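You operate a simulated robot arm through the tools that you are given. There is no shell and no other tool.

Carry out the task below with a simulated robot arm. There is one attempt and no reset: what you move stays moved.

Task
Cycle mould 35's two rods one at a time, in the air card's order.
Fine: open the red air valve, run each rod out and home without a jam, shut the valve again. Where these are worked on the way, their far stop is far enough and under half their travel is too little: red air valve.

The check looks at the end state, three seconds after you hand in, the way a careful person would. Anything else that was tipped, shoved, dropped, spilled or broken makes it a failure.

Robot
A 7-joint arm with a two-finger parallel gripper, fixed in place. Base frame: the origin is on the floor under the middle of its stand, x ahead of it, y to its left, z up; the work surface is at about z = 860. Units: mm, degrees, N and s.
With the tool pointing down near the work surface it reaches from about 400 to 900 mm from the base axis. Its first joint turns from -143.0 to 143.0 degrees. Payload 3 kg.
The tool frame sits at the grasp point between the pads (the TCP): z along the fingers, y along the line on which they close. The tips reach 30 mm beyond it. Largest opening 94 mm; finger width 28, thickness 10; the body of the gripper, 50 by 96 mm, starts 55 mm behind the TCP.
Orientation is that of the tool frame in the base frame, as [roll, pitch, yaw] about the fixed x, y, z axes, in that order (R = Rz(yaw) Ry(pitch) Rx(roll)). With the fingers straight down and closing along the base's y, the tool's x points along the base's -x, its y along +y and its z along -z.

Tools
- The arm moves only by the tool apply_moves. Its arguments are lists of equal length, an entry for each row: "xyz": the shift along the base's x, y, z in mm, a list of three; "rot": the turn, a rotation vector about the base's x, y, z in degrees, a list of three; "gripper": the gripper command, from -1 (fully open) to 1 (shut), values between in proportion. In form: {"xyz": [[tx, ty, tz], ...], "rot": [[ax, ay, az], ...], "gripper": [gripper, ...]}. A call has 1 to 20 rows; each row shifts and turns the commanded pose from where the row before left it. Each row takes 0.2 s and may step no farther than 50 mm and 8.6 degrees from the row before; otherwise, or with a gripper value out of range, the whole call is refused. A pose out of reach is approached as far as the arm can. The call stops where the force on the tool passes 70 N (or 10 N more than at its start, if that is more) or the arm is blocked; 0.2 s more then pass. The fingers move at their own pace (about 72 mm/s each) and stop on an object; they squeeze with about 40 N. The grip force told is the motor's: it shows also when the fingers shut on nothing. Time passes only in rows, and 0.2 s behind the last, so rows that do not move let the fingers close. The reply holds the time, the measured pose of the TCP, the force on the tool along the base axes, the opening and the grip force, in the units named above and with some noise, with the torque about the TCP (base axes, N m) and any sound that the robot's microphone picked up.
- Cameras (640 x 400 px; columns grow to the right, rows downward): "scene" is fixed at [51.5, 651.6, 1592.5]; the picture's right is [-0.61, -0.79, 0.00], its down [-0.41, 0.31, -0.86] and it looks along [0.68, -0.52, -0.51] (base axes); focal length 313 px, centre (320, 200). "wrist" rides on the gripper at [76, 14, -102] in the tool frame; the picture's right is [-0.18, 0.98, 0.00], its down [-0.75, -0.14, -0.64] and it looks along [-0.63, -0.12, 0.77] (tool axes); focal length 243 px, centre (320, 200). There is no depth. A picture from a camera that has moved, and an enlarged one, comes with that camera's place and axes in the base frame and with its lens.
- snapshot(camera): a new picture of that camera. The clock stands still meanwhile.
- zoom(camera, box): a new picture of the part [left, top, right, bottom] of that camera's present view, enlarged. The clock stands still meanwhile.
- hand_in(): hands the job in; it is judged then, once.

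Nothing tells you positions but the pictures and the camera data. Unless the task says otherwise, let go and move clear before handing in.

The tools are called after "Call:" by a JSON object that holds its "fn" and its "kwargs". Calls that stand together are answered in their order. apply_moves: Moves the arm, as the interface text tells. Its arguments: {"type":"object","properties":{"xyz":{"type":"array"},"rot":{"type":"array"},"gripper":{"type":"array"}},"required":["xyz","rot","gripper"]} The other tools are called the same way: snapshot (camera) takes a picture; zoom (camera, box) takes an enlarged picture of a part of a camera's view; hand_in () hands the job in.

At the start:

```text
t: 0.0
ee_pos: [421.7, 266.0, 1350.8]
orientation: [-180.0, 0.0, -180.0]
force: [-0.1, 0.0, 0.3]
torque: [-0.02, 0.0, -0.03]
gripper_width: 93.8
grip_force: 0.0
```

scene: 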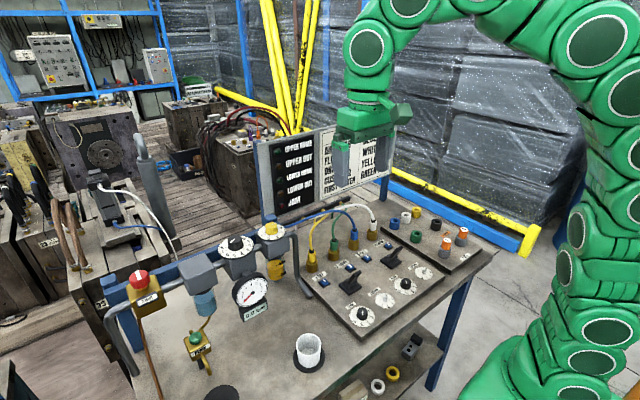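
wrist: 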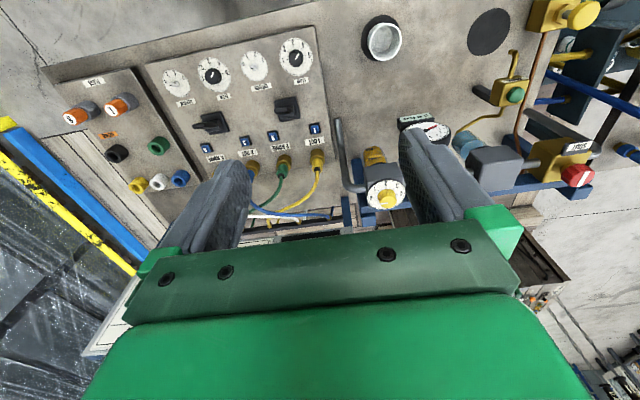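

I see a bench with a control panel, gauges, a signboard with indicator lamps and a card. First I'll zoom in on the details to read the cards and labels.

Call:
{"fn": "zoom", "kwargs": {"camera": "scene", "box": [250, 120, 410, 220]}}

Call:
{"fn": "zoom", "kwargs": {"camera": "scene", "box": [290, 200, 490, 340]}}

Call:
{"fn": "zoom", "kwargs": {"camera": "scene", "box": [90, 210, 330, 380]}}

Call:
{"fn": "zoom", "kwargs": {"camera": "wrist", "box": [40, 20, 360, 220]}}

Call:
{"fn": "zoom", "kwargs": {"camera": "wrist", "box": [330, 0, 640, 220]}}

Call:
{"fn": "zoom", "kwargs": {"camera": "scene", "box": [0, 0, 250, 250]}}

```text
4.00 times, centred on (330, 170) of scene
camera zoom: at [51.5, 651.6, 1592.5], right [-0.61, -0.79, 0.0], down [-0.41, 0.31, -0.86], along [0.68, -0.52, -0.51], focal length 1252 px, centre (280, 320)
```

zoom: 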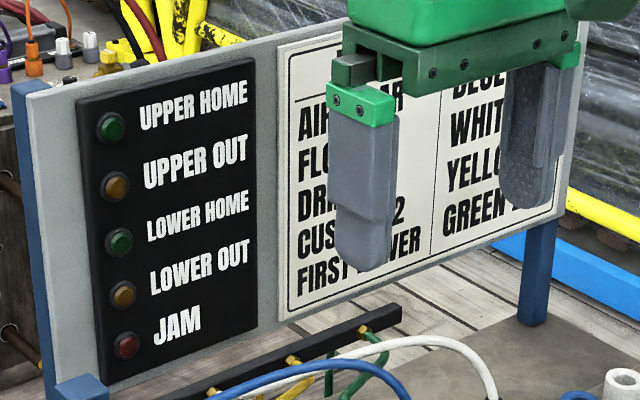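

```text
2.86 times, centred on (390, 270) of scene
camera zoom: at [51.5, 651.6, 1592.5], right [-0.61, -0.79, 0.0], down [-0.41, 0.31, -0.86], along [0.68, -0.52, -0.51], focal length 895 px, centre (120, 0)
```

zoom: 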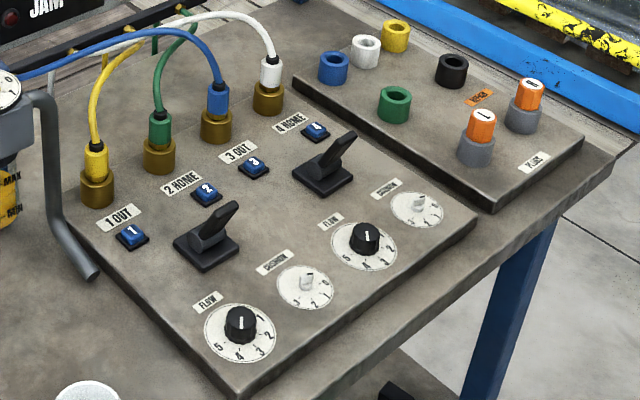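

```text
2.35 times, centred on (210, 295) of scene
camera zoom: at [51.5, 651.6, 1592.5], right [-0.61, -0.79, 0.0], down [-0.41, 0.31, -0.86], along [0.68, -0.52, -0.51], focal length 737 px, centre (579, -24)
```

zoom: 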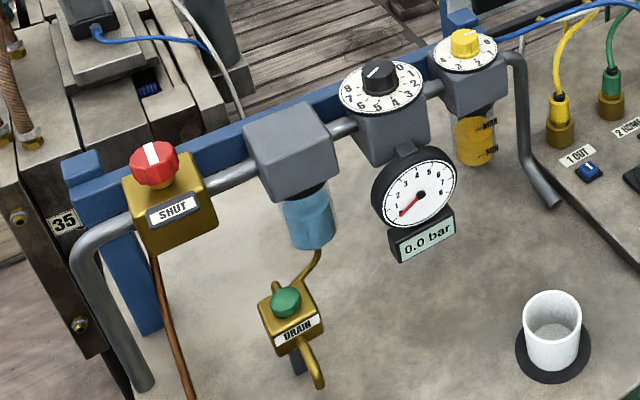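

```text
2.00 times, centred on (200, 120) of wrist
camera zoom: at [346.5, 281.2, 1452.6], right [0.18, 0.98, 0.0], down [0.75, -0.14, 0.64], along [0.63, -0.12, -0.77], focal length 485 px, centre (560, 360)
```

zoom: 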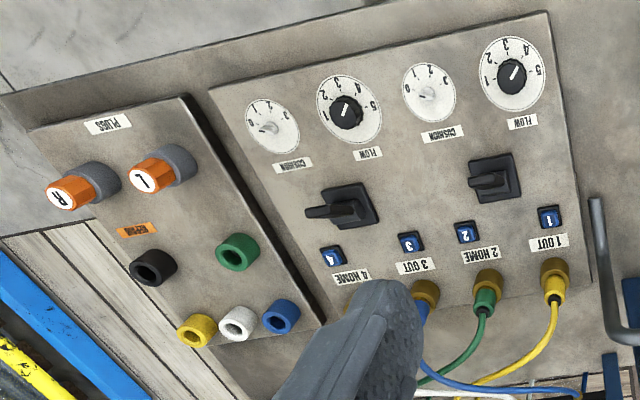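

```text
1.82 times, centred on (485, 110) of wrist
camera zoom: at [346.5, 281.2, 1452.6], right [0.18, 0.98, 0.0], down [0.75, -0.14, 0.64], along [0.63, -0.12, -0.77], focal length 441 px, centre (20, 364)
```

zoom: 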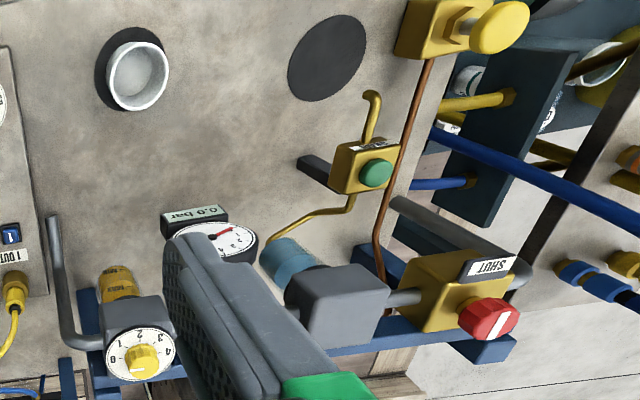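

```text
1.60 times, centred on (125, 125) of scene
camera zoom: at [51.5, 651.6, 1592.5], right [-0.61, -0.79, 0.0], down [-0.41, 0.31, -0.86], along [0.68, -0.52, -0.51], focal length 501 px, centre (632, 320)
```

zoom: 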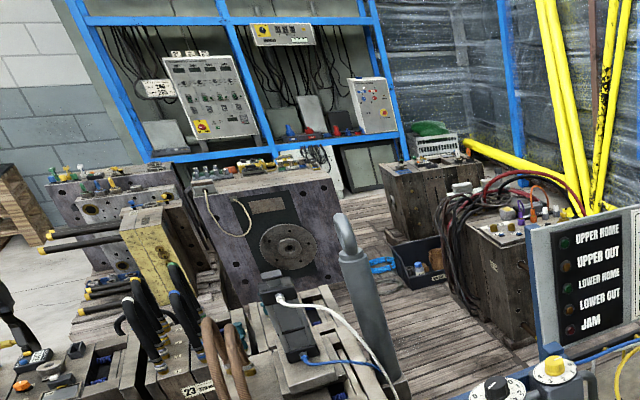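

The gripper hides the air card, so I'll move the arm aside (toward -y, staying high) to read it.

Call:
{"fn": "apply_moves", "kwargs": {"xyz": [[0, -40, 0], [0, -40, 0], [0, -40, 0], [0, -40, 0], [0, -40, 0], [0, -40, 0], [0, -40, 0]], "rot": [[0, 0, 0], [0, 0, 0], [0, 0, 0], [0, 0, 0], [0, 0, 0], [0, 0, 0], [0, 0, 0]], "gripper": [-1, -1, -1, -1, -1, -1, -1]}}

Call:
{"fn": "snapshot", "kwargs": {"camera": "scene"}}

Call:
{"fn": "zoom", "kwargs": {"camera": "scene", "box": [250, 110, 410, 210]}}

Call:
{"fn": "snapshot", "kwargs": {"camera": "wrist"}}

```text
t: 1.6
ee_pos: [420.9, -12.9, 1350.4]
orientation: [-180.0, -0.1, -180.0]
force: [-0.3, 0.4, 0.5]
torque: [-0.01, 0.0, 0.0]
gripper_width: 94.3
grip_force: 0.0
```

```text
taken
```

scene: 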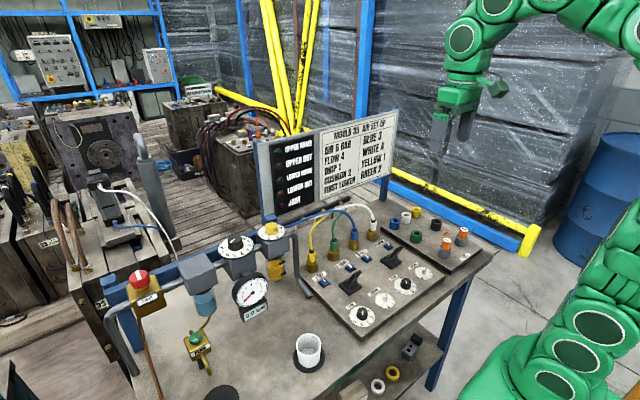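

```text
4.00 times, centred on (330, 160) of scene
camera zoom: at [51.5, 651.6, 1592.5], right [-0.61, -0.79, 0.0], down [-0.41, 0.31, -0.86], along [0.68, -0.52, -0.51], focal length 1252 px, centre (280, 360)
```

zoom: 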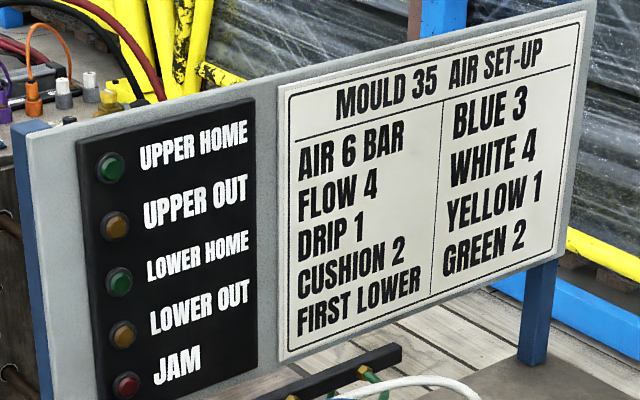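

```text
taken
camera wrist: at [344.1, 1.6, 1453.0], right [0.18, 0.98, 0.0], down [0.75, -0.14, 0.64], along [0.63, -0.12, -0.77], focal length 243 px, centre (320, 200)
```

wrist: 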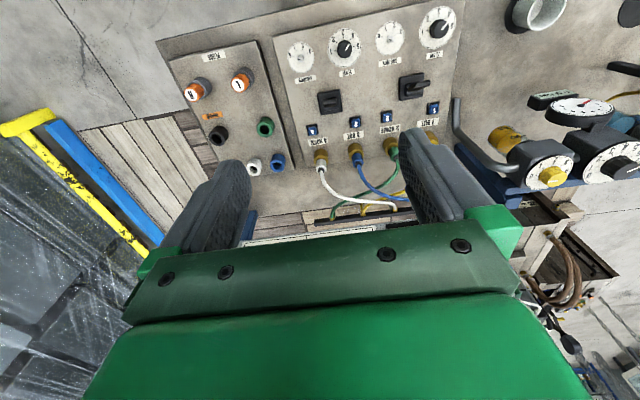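

The card reads: AIR 6 BAR, FLOW 4, DRIP 1, CUSHION 2, FIRST LOWER, BLUE 3, WHITE 4, YELLOW 1, GREEN 2. Now I'll inspect the present settings, the hoses and the mould before touching anything.

Call:
{"fn": "zoom", "kwargs": {"camera": "scene", "box": [330, 220, 430, 330]}}

Call:
{"fn": "zoom", "kwargs": {"camera": "scene", "box": [290, 195, 390, 275]}}

Call:
{"fn": "zoom", "kwargs": {"camera": "scene", "box": [200, 215, 330, 325]}}

Call:
{"fn": "zoom", "kwargs": {"camera": "scene", "box": [40, 120, 200, 320]}}

Call:
{"fn": "zoom", "kwargs": {"camera": "scene", "box": [380, 195, 500, 285]}}

Call:
{"fn": "zoom", "kwargs": {"camera": "wrist", "box": [270, 0, 470, 160]}}

```text
3.64 times, centred on (380, 275) of scene
camera zoom: at [51.5, 651.6, 1592.5], right [-0.61, -0.79, 0.0], down [-0.41, 0.31, -0.86], along [0.68, -0.52, -0.51], focal length 1139 px, centre (102, -73)
```

zoom: 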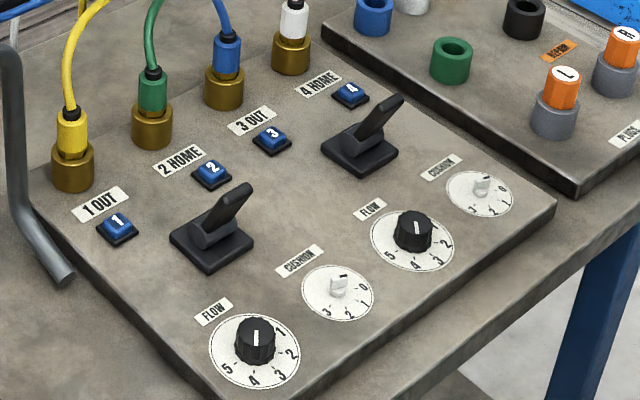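

```text
5.00 times, centred on (340, 235) of scene
camera zoom: at [51.5, 651.6, 1592.5], right [-0.61, -0.79, 0.0], down [-0.41, 0.31, -0.86], along [0.68, -0.52, -0.51], focal length 1566 px, centre (220, 25)
```

zoom: 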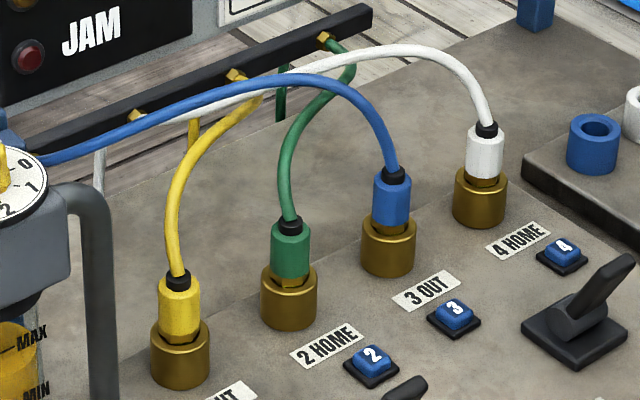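

```text
3.64 times, centred on (265, 270) of scene
camera zoom: at [51.5, 651.6, 1592.5], right [-0.61, -0.79, 0.0], down [-0.41, 0.31, -0.86], along [0.68, -0.52, -0.51], focal length 1139 px, centre (520, -54)
```

zoom: 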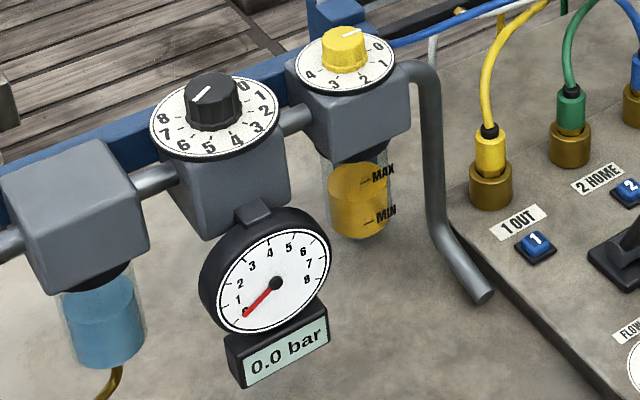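

```text
2.00 times, centred on (120, 220) of scene
camera zoom: at [51.5, 651.6, 1592.5], right [-0.61, -0.79, 0.0], down [-0.41, 0.31, -0.86], along [0.68, -0.52, -0.51], focal length 626 px, centre (720, 160)
```

zoom: 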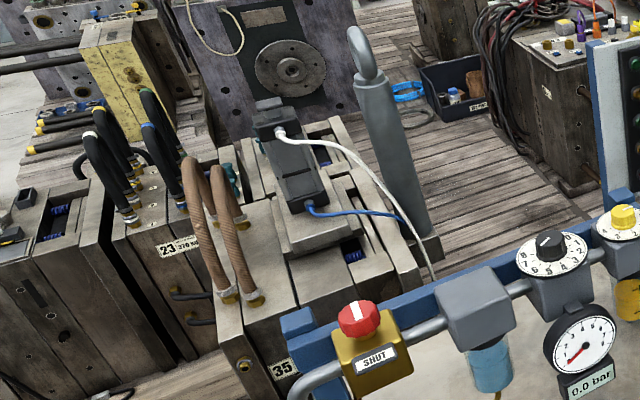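

```text
4.44 times, centred on (440, 240) of scene
camera zoom: at [51.5, 651.6, 1592.5], right [-0.61, -0.79, 0.0], down [-0.41, 0.31, -0.86], along [0.68, -0.52, -0.51], focal length 1392 px, centre (-213, 22)
```

zoom: 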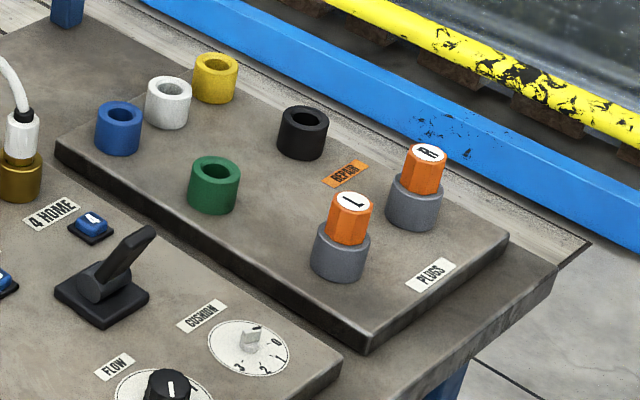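

```text
2.50 times, centred on (370, 80) of wrist
camera zoom: at [344.1, 1.6, 1453.0], right [0.18, 0.98, 0.0], down [0.75, -0.14, 0.64], along [0.63, -0.12, -0.77], focal length 606 px, centre (195, 500)
```

zoom: 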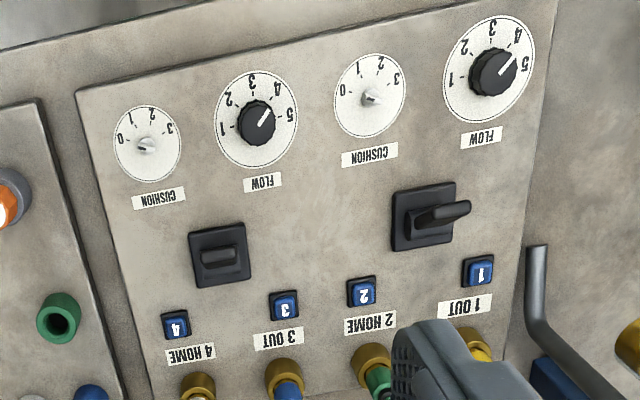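

The card's hose rows match what I see (yellow 1, green 2, blue 3, white 4). I'll bring the wrist camera closer above the panel to read the flow and cushion dials and the lever positions.

Call:
{"fn": "apply_moves", "kwargs": {"xyz": [[-10, 20, -25], [-10, 20, -25], [-10, 20, -25], [-10, 20, -25], [-10, 20, -25], [0, 10, -25], [0, 0, -25], [0, 0, -25]], "rot": [[0, 0, 0], [0, 0, 0], [0, 0, 0], [0, 0, 0], [0, 0, 0], [0, 0, 0], [0, 0, 0], [0, 0, 0]], "gripper": [-1, -1, -1, -1, -1, -1, -1, -1]}}

Call:
{"fn": "snapshot", "kwargs": {"camera": "wrist"}}

Call:
{"fn": "zoom", "kwargs": {"camera": "wrist", "box": [200, 0, 440, 150]}}

```text
t: 3.4
ee_pos: [372.3, 99.4, 1150.6]
orientation: [179.1, -0.2, -179.8]
force: [0.4, 0.4, 0.3]
torque: [0.02, 0.01, -0.02]
gripper_width: 93.9
grip_force: 0.1
```

```text
taken
camera wrist: at [295.5, 112.4, 1252.9], right [0.18, 0.98, 0.01], down [0.76, -0.15, 0.64], along [0.63, -0.1, -0.77], focal length 243 px, centre (320, 200)
```

wrist: 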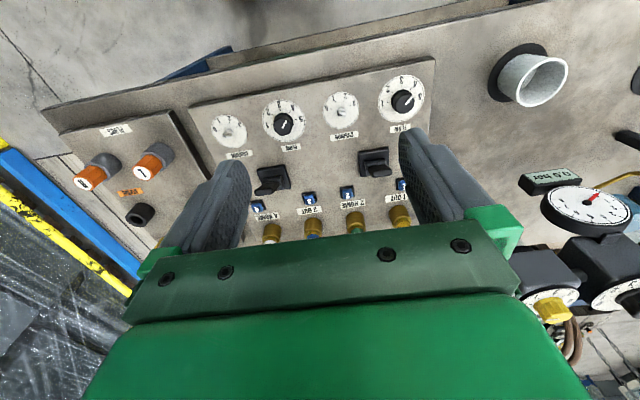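

```text
2.67 times, centred on (320, 75) of wrist
camera zoom: at [295.5, 112.4, 1252.9], right [0.18, 0.98, 0.01], down [0.76, -0.15, 0.64], along [0.63, -0.1, -0.77], focal length 647 px, centre (320, 533)
```

zoom: 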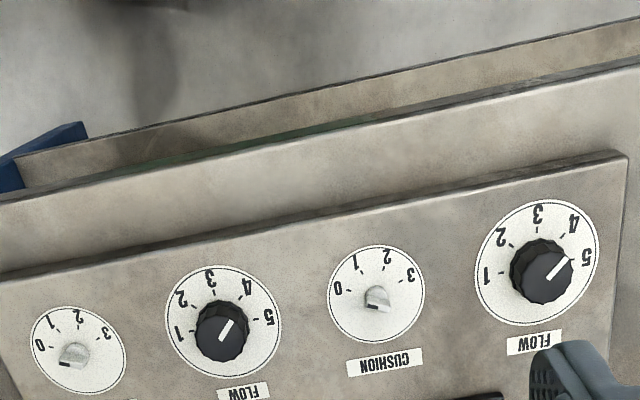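

Both flow knobs read about 4. The cushion pointers are unclear, so I'll zoom further on each.

Call:
{"fn": "zoom", "kwargs": {"camera": "wrist", "box": [320, 85, 370, 135]}}

Call:
{"fn": "zoom", "kwargs": {"camera": "wrist", "box": [200, 105, 260, 155]}}

Call:
{"fn": "zoom", "kwargs": {"camera": "wrist", "box": [230, 130, 430, 230]}}

Call:
{"fn": "zoom", "kwargs": {"camera": "scene", "box": [365, 285, 405, 315]}}

Call:
{"fn": "zoom", "kwargs": {"camera": "scene", "box": [405, 255, 445, 285]}}

Call:
{"fn": "zoom", "kwargs": {"camera": "scene", "box": [335, 240, 415, 300]}}

Call:
{"fn": "zoom", "kwargs": {"camera": "scene", "box": [210, 220, 300, 280]}}

```text
8.00 times, centred on (345, 110) of wrist
camera zoom: at [295.5, 112.4, 1252.9], right [0.18, 0.98, 0.01], down [0.76, -0.15, 0.64], along [0.63, -0.1, -0.77], focal length 1941 px, centre (120, 920)
```

zoom: 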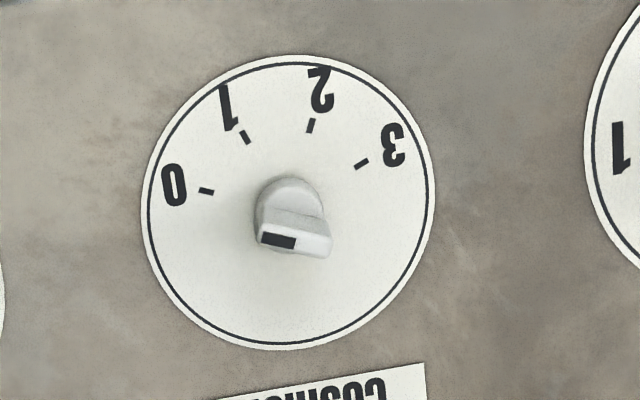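

```text
8.00 times, centred on (230, 130) of wrist
camera zoom: at [295.5, 112.4, 1252.9], right [0.18, 0.98, 0.01], down [0.76, -0.15, 0.64], along [0.63, -0.1, -0.77], focal length 1941 px, centre (1040, 760)
```

zoom: 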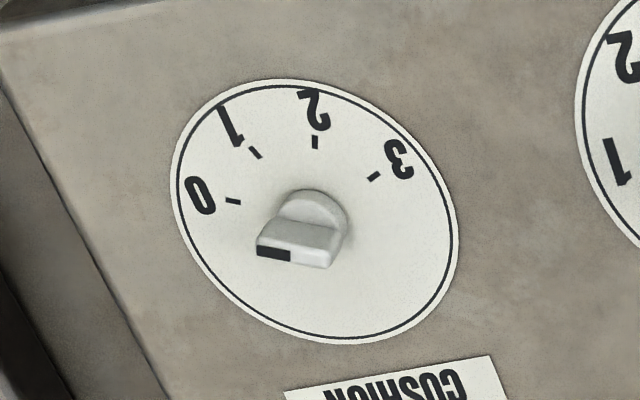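

```text
3.20 times, centred on (330, 180) of wrist
camera zoom: at [295.5, 112.4, 1252.9], right [0.18, 0.98, 0.01], down [0.76, -0.15, 0.64], along [0.63, -0.1, -0.77], focal length 776 px, centre (288, 264)
```

zoom: 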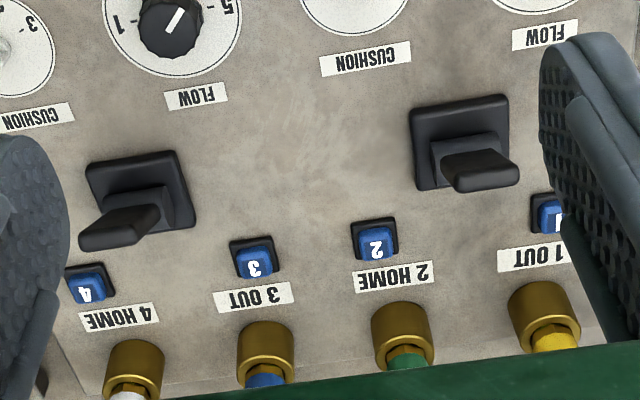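

```text
13.33 times, centred on (385, 300) of scene
camera zoom: at [51.5, 651.6, 1592.5], right [-0.61, -0.79, 0.0], down [-0.41, 0.31, -0.86], along [0.68, -0.52, -0.51], focal length 4175 px, centre (-547, -1133)
```

zoom: 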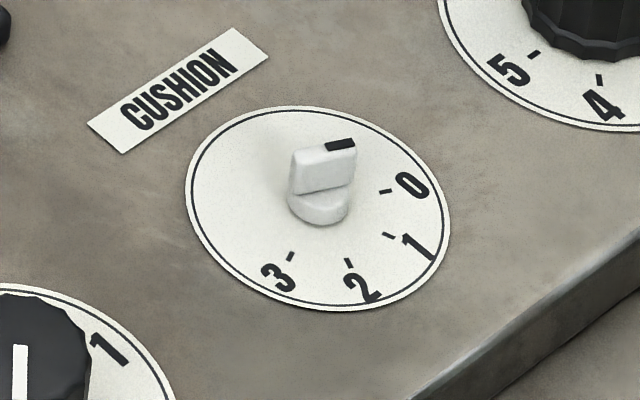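

```text
13.33 times, centred on (425, 270) of scene
camera zoom: at [51.5, 651.6, 1592.5], right [-0.61, -0.79, 0.0], down [-0.41, 0.31, -0.86], along [0.68, -0.52, -0.51], focal length 4175 px, centre (-1080, -733)
```

zoom: 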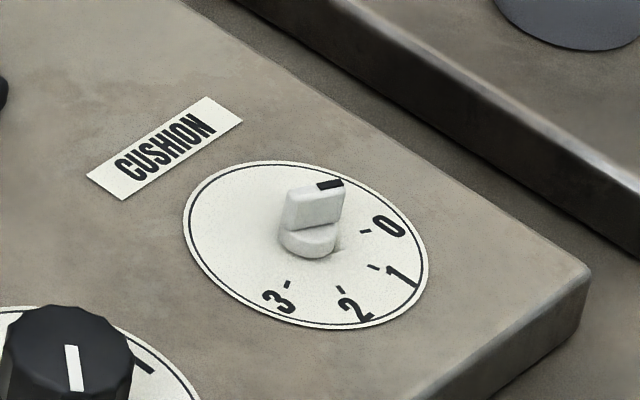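

```text
6.67 times, centred on (375, 270) of scene
camera zoom: at [51.5, 651.6, 1592.5], right [-0.61, -0.79, 0.0], down [-0.41, 0.31, -0.86], along [0.68, -0.52, -0.51], focal length 2087 px, centre (-47, -267)
```

zoom: 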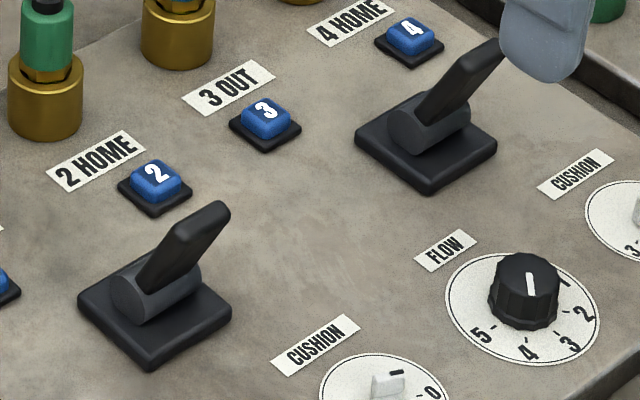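

```text
6.67 times, centred on (255, 250) of scene
camera zoom: at [51.5, 651.6, 1592.5], right [-0.61, -0.79, 0.0], down [-0.41, 0.31, -0.86], along [0.68, -0.52, -0.51], focal length 2087 px, centre (753, -133)
```

zoom: 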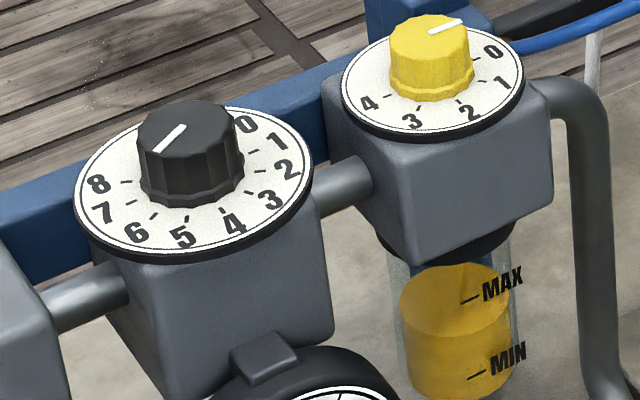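

Flow knobs are at 4 and the regulator at about 6; both levers lean toward the robot. Next I'll look at the lamps, the drip knob, the red valve and the mould with its hoses.

Call:
{"fn": "zoom", "kwargs": {"camera": "scene", "box": [255, 140, 325, 215]}}

Call:
{"fn": "zoom", "kwargs": {"camera": "scene", "box": [110, 255, 180, 315]}}

Call:
{"fn": "zoom", "kwargs": {"camera": "scene", "box": [80, 160, 200, 260]}}

Call:
{"fn": "zoom", "kwargs": {"camera": "scene", "box": [250, 215, 300, 245]}}

Call:
{"fn": "zoom", "kwargs": {"camera": "scene", "box": [280, 185, 380, 245]}}

Call:
{"fn": "zoom", "kwargs": {"camera": "scene", "box": [70, 250, 200, 400]}}

```text
5.33 times, centred on (290, 178) of scene
camera zoom: at [51.5, 651.6, 1592.5], right [-0.61, -0.79, 0.0], down [-0.41, 0.31, -0.86], along [0.68, -0.52, -0.51], focal length 1670 px, centre (480, 320)
```

zoom: 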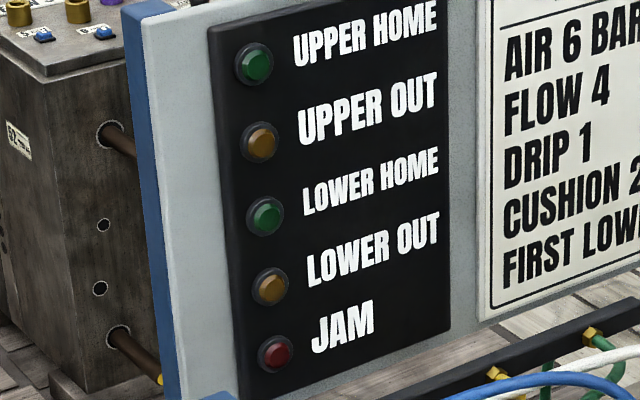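

```text
6.67 times, centred on (145, 285) of scene
camera zoom: at [51.5, 651.6, 1592.5], right [-0.61, -0.79, 0.0], down [-0.41, 0.31, -0.86], along [0.68, -0.52, -0.51], focal length 2087 px, centre (1487, -367)
```

zoom: 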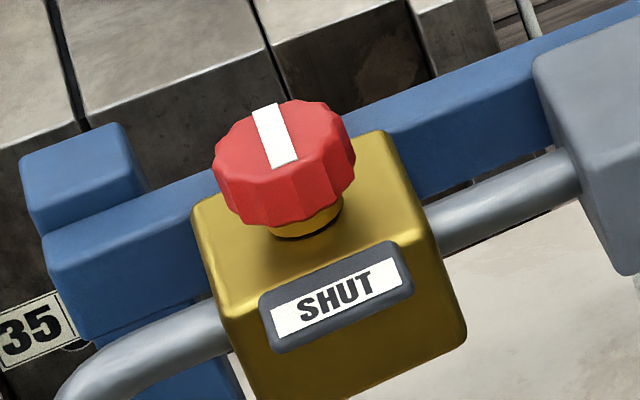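

```text
4.00 times, centred on (140, 210) of scene
camera zoom: at [51.5, 651.6, 1592.5], right [-0.61, -0.79, 0.0], down [-0.41, 0.31, -0.86], along [0.68, -0.52, -0.51], focal length 1252 px, centre (1040, 160)
```

zoom: 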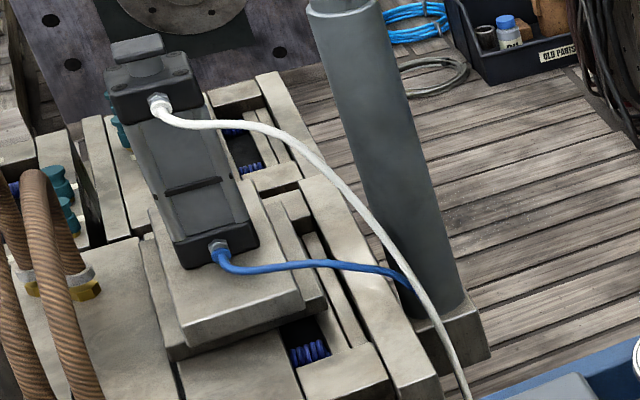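

```text
12.80 times, centred on (275, 230) of scene
camera zoom: at [51.5, 651.6, 1592.5], right [-0.61, -0.79, 0.0], down [-0.41, 0.31, -0.86], along [0.68, -0.52, -0.51], focal length 4008 px, centre (896, -184)
```

zoom: 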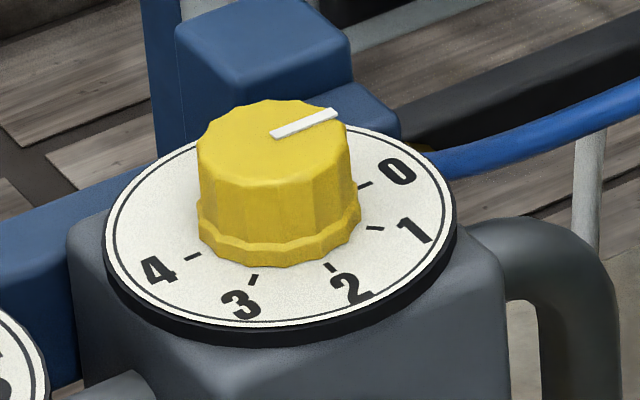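

```text
6.40 times, centred on (330, 215) of scene
camera zoom: at [51.5, 651.6, 1592.5], right [-0.61, -0.79, 0.0], down [-0.41, 0.31, -0.86], along [0.68, -0.52, -0.51], focal length 2004 px, centre (256, 104)
```

zoom: 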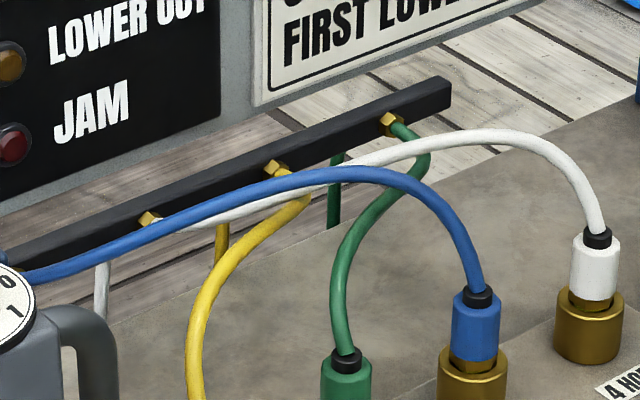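

```text
2.67 times, centred on (135, 325) of scene
camera zoom: at [51.5, 651.6, 1592.5], right [-0.61, -0.79, 0.0], down [-0.41, 0.31, -0.86], along [0.68, -0.52, -0.51], focal length 835 px, centre (813, -133)
```

zoom: 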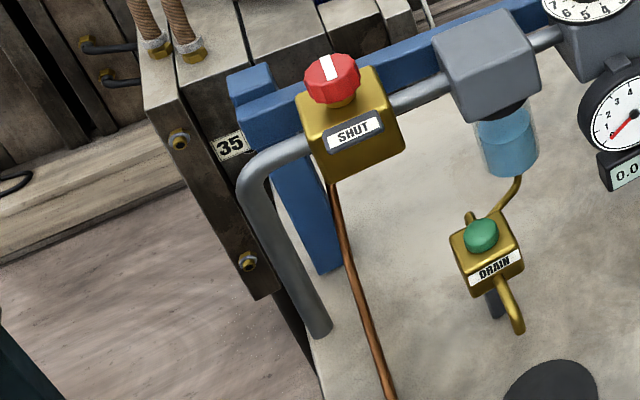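

Hoses: blue/white run to the cylinder on top of mould 35, yellow/green through the bulkhead to somewhere lower. I'll move up and toward +y with some yaw to look at the mould and the red valve closely.

Call:
{"fn": "apply_moves", "kwargs": {"xyz": [[5, 20, 45], [5, 40, 45], [5, 40, 45], [5, 40, 45], [5, 40, 20], [5, 40, 0], [5, 40, 0], [0, 40, 0], [0, 20, 0]], "rot": [[0, 0, 0], [0, 0, 0], [0, 0, 5], [0, 0, 8], [0, 0, 8], [0, 0, 8], [0, 0, 8], [0, 0, 8], [0, 0, 0]], "gripper": [-1, -1, -1, -1, -1, -1, -1, -1, -1]}}

Call:
{"fn": "snapshot", "kwargs": {"camera": "wrist"}}

Call:
{"fn": "snapshot", "kwargs": {"camera": "scene"}}

```text
refused: row 2 steps farther than a row can; nothing moved
```

```text
taken
camera wrist: at [295.5, 112.4, 1252.9], right [0.18, 0.98, 0.01], down [0.76, -0.15, 0.64], along [0.63, -0.1, -0.77], focal length 243 px, centre (320, 200)
```

wrist: 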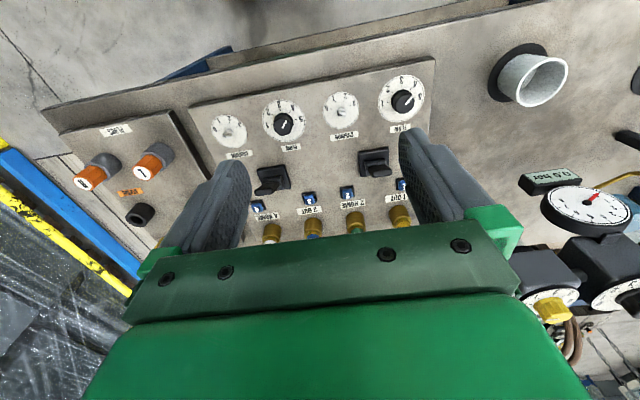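

```text
taken
```

scene: 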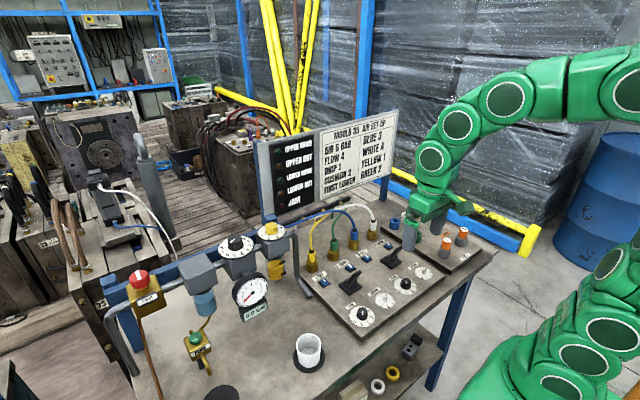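

The step was too large and nothing moved; I'll repeat with smaller steps to the viewing pose toward the mould.

Call:
{"fn": "apply_moves", "kwargs": {"xyz": [[0, 10, 40], [0, 25, 40], [0, 25, 40], [0, 25, 40], [5, 30, 35], [5, 40, 5], [5, 40, 0], [5, 40, 0], [5, 40, 0], [5, 40, 0], [5, 40, 0]], "rot": [[0, 0, 0], [0, 0, 0], [0, 0, 0], [0, 0, 4], [0, 0, 6], [0, 0, 8], [0, 0, 8], [0, 0, 8], [0, 0, 6], [0, 0, 0], [0, 0, 0]], "gripper": [-1, -1, -1, -1, -1, -1, -1, -1, -1, -1, -1]}}

Call:
{"fn": "snapshot", "kwargs": {"camera": "wrist"}}

Call:
{"fn": "snapshot", "kwargs": {"camera": "scene"}}

```text
t: 5.8
ee_pos: [414.0, 445.8, 1299.4]
orientation: [-180.0, 0.0, -140.1]
force: [0.3, 0.3, -0.8]
torque: [-0.04, 0.03, -0.01]
gripper_width: 93.5
grip_force: 0.1
out of reach, approached as far as the arm can: row 9, 10, 11
```

```text
taken
camera wrist: at [346.5, 407.7, 1401.6], right [-0.49, 0.87, 0.0], down [0.67, 0.38, 0.64], along [0.56, 0.31, -0.77], focal length 243 px, centre (320, 200)
```

wrist: 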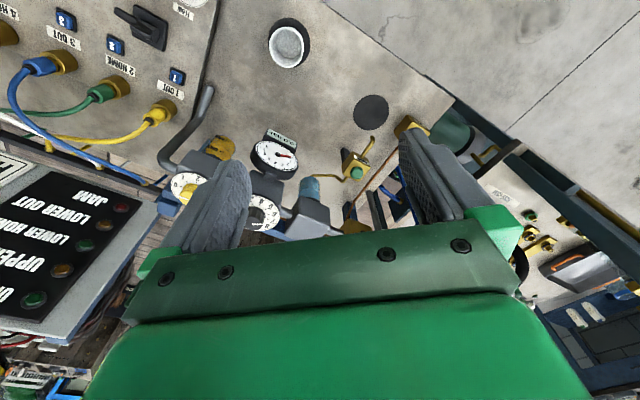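

```text
taken
```

scene: 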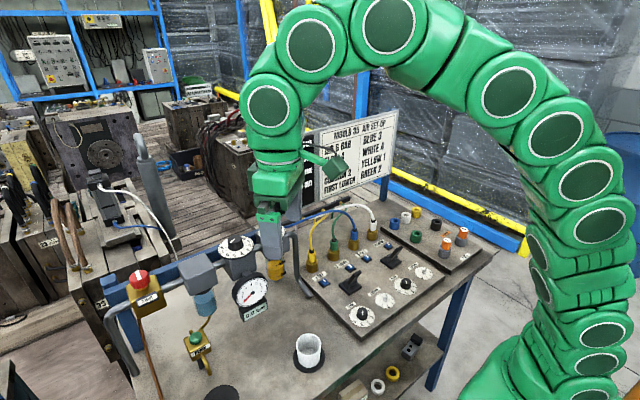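

I'd like to confirm which rod the yellow/green pair feeds, so I'll zoom around mould 35 and behind the bench beam.

Call:
{"fn": "zoom", "kwargs": {"camera": "scene", "box": [150, 225, 230, 275]}}

Call:
{"fn": "zoom", "kwargs": {"camera": "scene", "box": [60, 260, 140, 400]}}

Call:
{"fn": "zoom", "kwargs": {"camera": "wrist", "box": [330, 100, 430, 240]}}

Call:
{"fn": "zoom", "kwargs": {"camera": "wrist", "box": [160, 130, 340, 240]}}

Call:
{"fn": "zoom", "kwargs": {"camera": "wrist", "box": [0, 60, 200, 240]}}

Call:
{"fn": "zoom", "kwargs": {"camera": "wrist", "box": [0, 0, 220, 130]}}

```text
8.00 times, centred on (190, 250) of scene
camera zoom: at [51.5, 651.6, 1592.5], right [-0.61, -0.79, 0.0], down [-0.41, 0.31, -0.86], along [0.68, -0.52, -0.51], focal length 2505 px, centre (1360, -200)
```

zoom: 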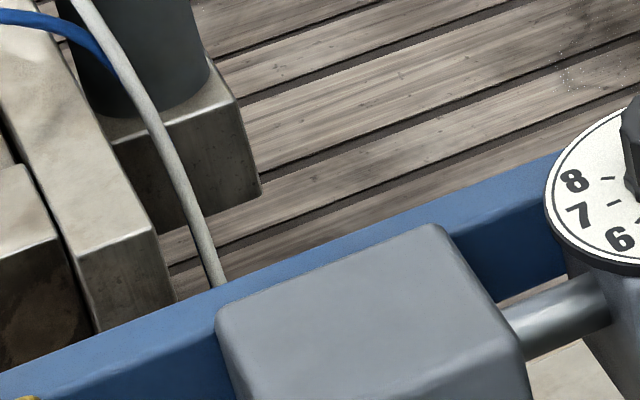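

```text
2.86 times, centred on (100, 330) of scene
camera zoom: at [51.5, 651.6, 1592.5], right [-0.61, -0.79, 0.0], down [-0.41, 0.31, -0.86], along [0.68, -0.52, -0.51], focal length 895 px, centre (949, -171)
```

zoom: 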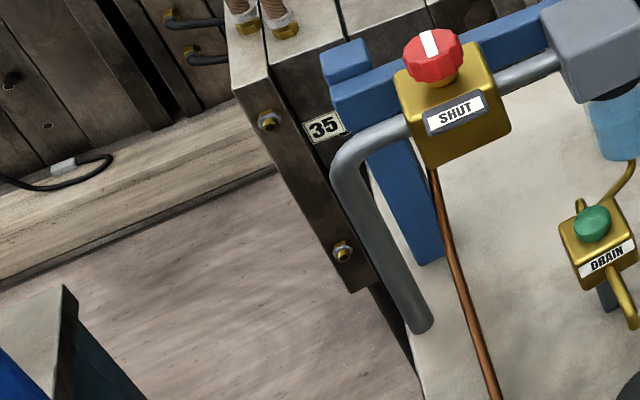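

```text
2.86 times, centred on (380, 170) of wrist
camera zoom: at [346.5, 407.7, 1401.6], right [-0.49, 0.87, 0.0], down [0.67, 0.38, 0.64], along [0.56, 0.31, -0.77], focal length 693 px, centre (149, 286)
```

zoom: 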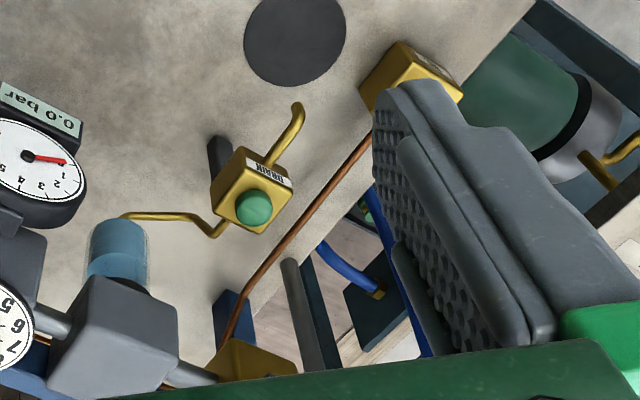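

```text
3.56 times, centred on (250, 185) of wrist
camera zoom: at [346.5, 407.7, 1401.6], right [-0.49, 0.87, 0.0], down [0.67, 0.38, 0.64], along [0.56, 0.31, -0.77], focal length 863 px, centre (569, 253)
```

zoom: 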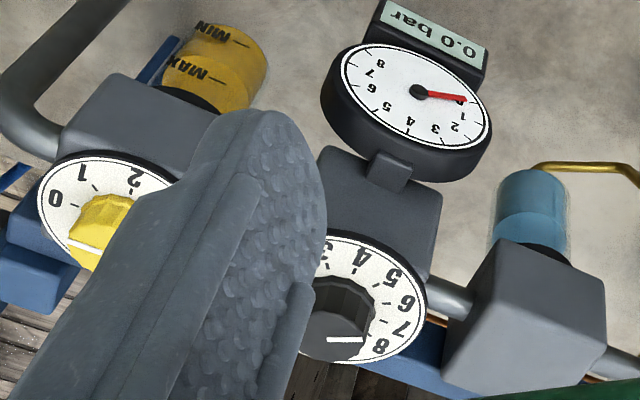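

```text
2.22 times, centred on (100, 150) of wrist
camera zoom: at [346.5, 407.7, 1401.6], right [-0.49, 0.87, 0.0], down [0.67, 0.38, 0.64], along [0.56, 0.31, -0.77], focal length 539 px, centre (809, 311)
```

zoom: 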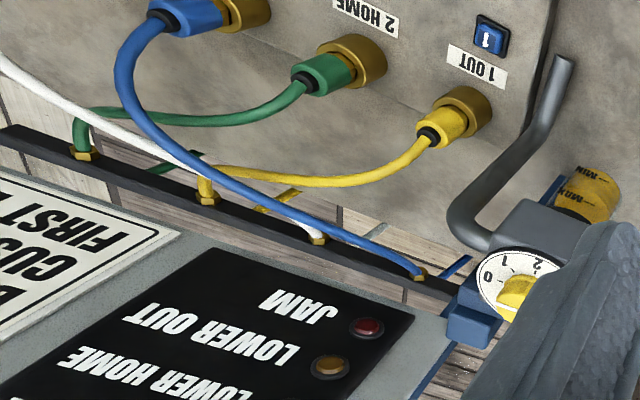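

```text
2.91 times, centred on (110, 65) of wrist
camera zoom: at [346.5, 407.7, 1401.6], right [-0.49, 0.87, 0.0], down [0.67, 0.38, 0.64], along [0.56, 0.31, -0.77], focal length 706 px, centre (931, 593)
```

zoom: 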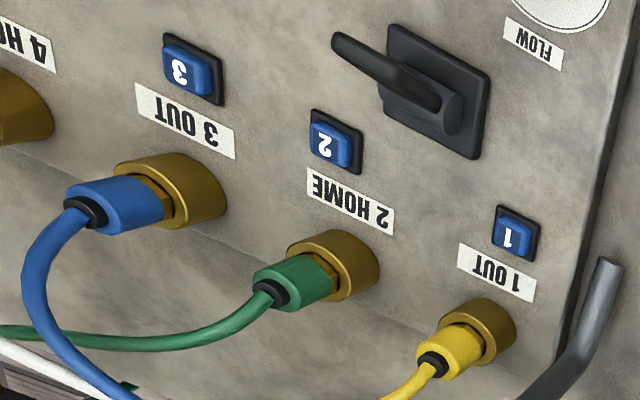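

The regulator reads 6, flows 4, hoses as on the card; the gauge is 0.0 bar as the valve is shut. The red valve knob is far out (about x=645, y=659, z=1125), so I'll approach with a tilted tool; first I lower a little and tilt to look at it.

Call:
{"fn": "apply_moves", "kwargs": {"xyz": [[0, 0, -40], [0, 0, -40], [0, 0, -20]], "rot": [[0, 0, -8], [0, 0, -8], [0, 0, -8]], "gripper": [-1, -1, -1]}}

Call:
{"fn": "zoom", "kwargs": {"camera": "wrist", "box": [240, 0, 640, 250]}}

```text
t: 6.6
ee_pos: [414.7, 445.3, 1199.1]
orientation: [180.0, 0.0, -164.1]
force: [0.0, -0.3, 0.2]
torque: [-0.02, -0.03, 0.0]
gripper_width: 94.1
grip_force: 0.0
```

```text
1.60 times, centred on (440, 125) of wrist
camera zoom: at [337.8, 438.2, 1301.2], right [-0.09, 1.0, 0.0], down [0.76, 0.07, 0.64], along [0.64, 0.06, -0.77], focal length 388 px, centre (128, 320)
```

zoom: 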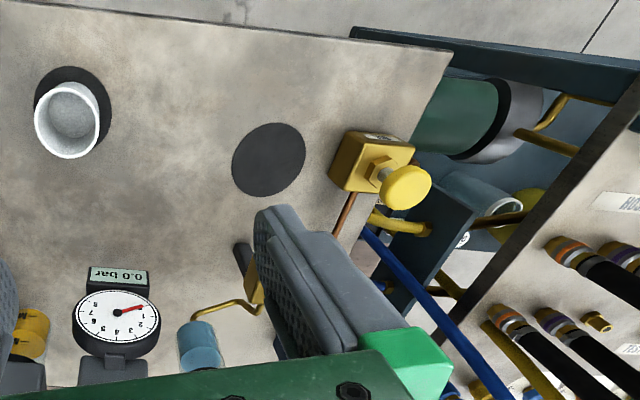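

Call:
{"fn": "zoom", "kwargs": {"camera": "wrist", "box": [430, 70, 530, 140]}}

Call:
{"fn": "zoom", "kwargs": {"camera": "wrist", "box": [240, 160, 420, 260]}}

```text
5.71 times, centred on (480, 105) of wrist
camera zoom: at [337.8, 438.2, 1301.2], right [-0.09, 1.0, 0.0], down [0.76, 0.07, 0.64], along [0.64, 0.06, -0.77], focal length 1386 px, centre (-594, 743)
```

zoom: 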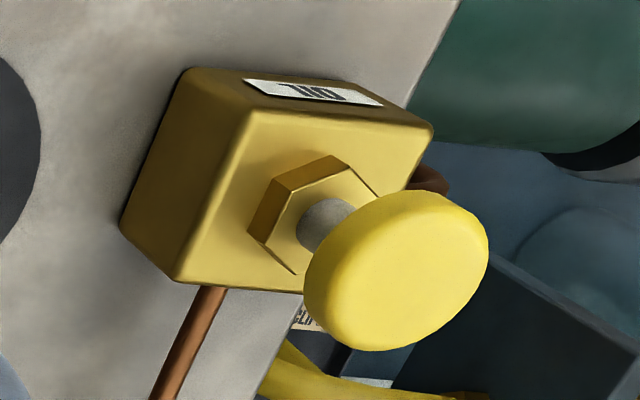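

```text
3.56 times, centred on (330, 210) of wrist
camera zoom: at [337.8, 438.2, 1301.2], right [-0.09, 1.0, 0.0], down [0.76, 0.07, 0.64], along [0.64, 0.06, -0.77], focal length 863 px, centre (284, 164)
```

zoom: 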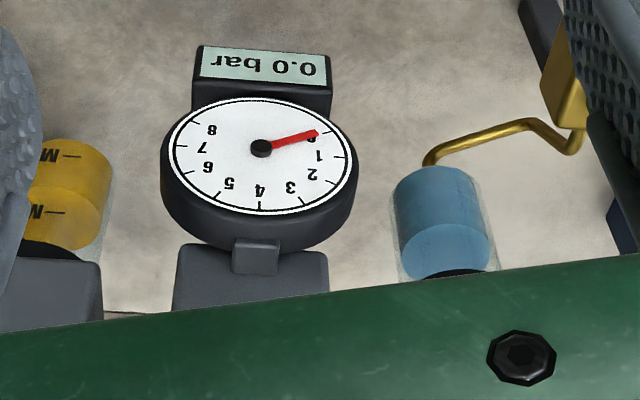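

The distant yellow button is labelled OIL and is not part of this job. Next I move up-left and tilt the tool 45° toward +x so the camera looks level at the red valve knob.

Call:
{"fn": "apply_moves", "kwargs": {"xyz": [[0, 15, 10], [0, 20, 10], [10, 20, 10], [10, 20, 10], [10, 20, 10], [10, 20, 0], [10, 20, 0], [10, 20, 0]], "rot": [[0, 0, -8], [0, 0, -8], [0, -7.5, 0], [0, -7.5, 0], [0, -7.5, 0], [0, -7.5, 0], [0, -7.5, 0], [0, -7.5, 0]], "gripper": [-1, -1, -1, -1, -1, -1, -1, -1]}}

Call:
{"fn": "snapshot", "kwargs": {"camera": "wrist"}}

Call:
{"fn": "snapshot", "kwargs": {"camera": "scene"}}

```text
t: 8.4
ee_pos: [476.6, 601.4, 1250.5]
orientation: [179.8, 45.0, 179.7]
force: [-0.2, 0.6, 0.6]
torque: [0.01, 0.01, 0.01]
gripper_width: 93.7
grip_force: 0.0
```

```text
taken
camera wrist: at [348.7, 615.9, 1268.2], right [0.13, 0.98, 0.13], down [0.08, -0.14, 0.99], along [0.99, -0.12, -0.09], focal length 243 px, centre (320, 200)
```

wrist: 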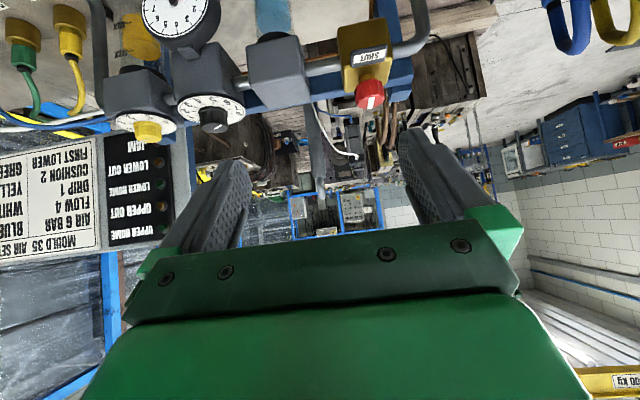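

```text
taken
```

scene: 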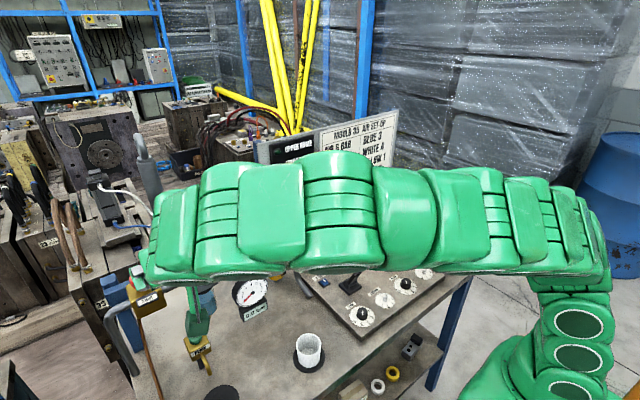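

Now the wrist camera (upside down) sees the red valve and behind it mould 35. I'll zoom in on both.

Call:
{"fn": "zoom", "kwargs": {"camera": "wrist", "box": [300, 0, 460, 130]}}

Call:
{"fn": "zoom", "kwargs": {"camera": "wrist", "box": [340, 20, 400, 120]}}

Call:
{"fn": "zoom", "kwargs": {"camera": "wrist", "box": [100, 0, 310, 150]}}

Call:
{"fn": "zoom", "kwargs": {"camera": "wrist", "box": [280, 90, 420, 210]}}

Call:
{"fn": "zoom", "kwargs": {"camera": "wrist", "box": [100, 130, 180, 240]}}

```text
3.08 times, centred on (380, 65) of wrist
camera zoom: at [348.7, 615.9, 1268.2], right [0.13, 0.98, 0.13], down [0.08, -0.14, 0.99], along [0.99, -0.12, -0.09], focal length 746 px, centre (135, 615)
```

zoom: 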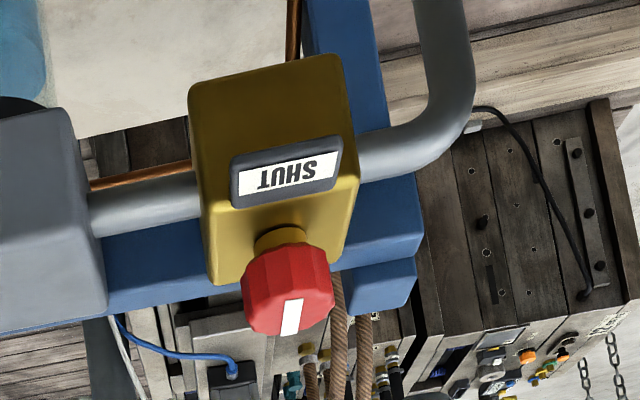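

```text
4.00 times, centred on (370, 70) of wrist
camera zoom: at [348.7, 615.9, 1268.2], right [0.13, 0.98, 0.13], down [0.08, -0.14, 0.99], along [0.99, -0.12, -0.09], focal length 970 px, centre (120, 720)
```

zoom: 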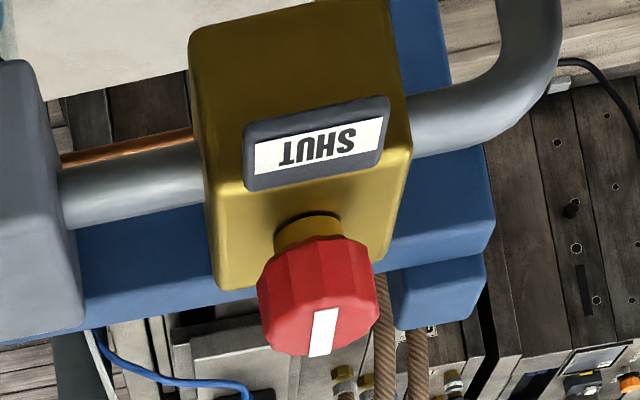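

```text
2.67 times, centred on (205, 75) of wrist
camera zoom: at [348.7, 615.9, 1268.2], right [0.13, 0.98, 0.13], down [0.08, -0.14, 0.99], along [0.99, -0.12, -0.09], focal length 647 px, centre (627, 533)
```

zoom: 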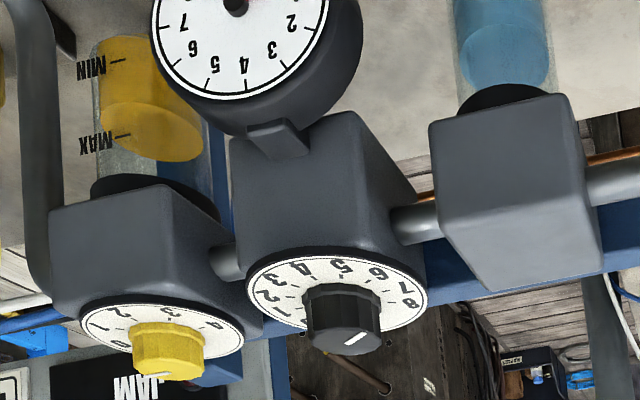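

```text
3.33 times, centred on (350, 150) of wrist
camera zoom: at [348.7, 615.9, 1268.2], right [0.13, 0.98, 0.13], down [0.08, -0.14, 0.99], along [0.99, -0.12, -0.09], focal length 809 px, centre (220, 367)
```

zoom: 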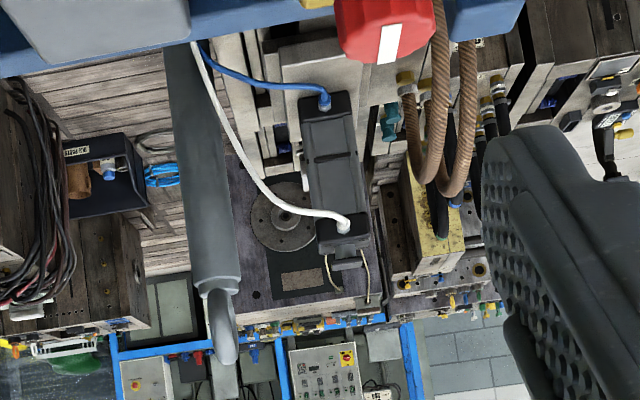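

```text
3.64 times, centred on (140, 185) of wrist
camera zoom: at [348.7, 615.9, 1268.2], right [0.13, 0.98, 0.13], down [0.08, -0.14, 0.99], along [0.99, -0.12, -0.09], focal length 882 px, centre (974, 254)
```

zoom: 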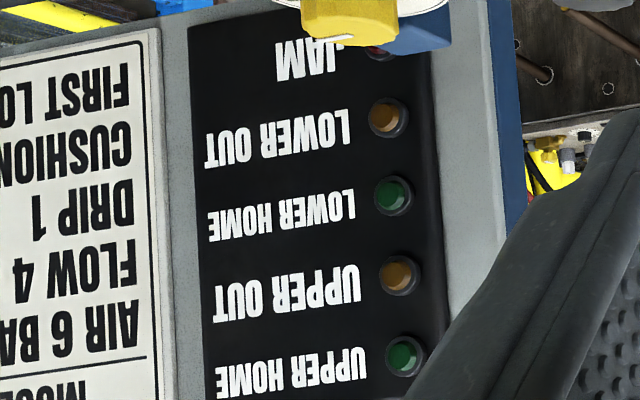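

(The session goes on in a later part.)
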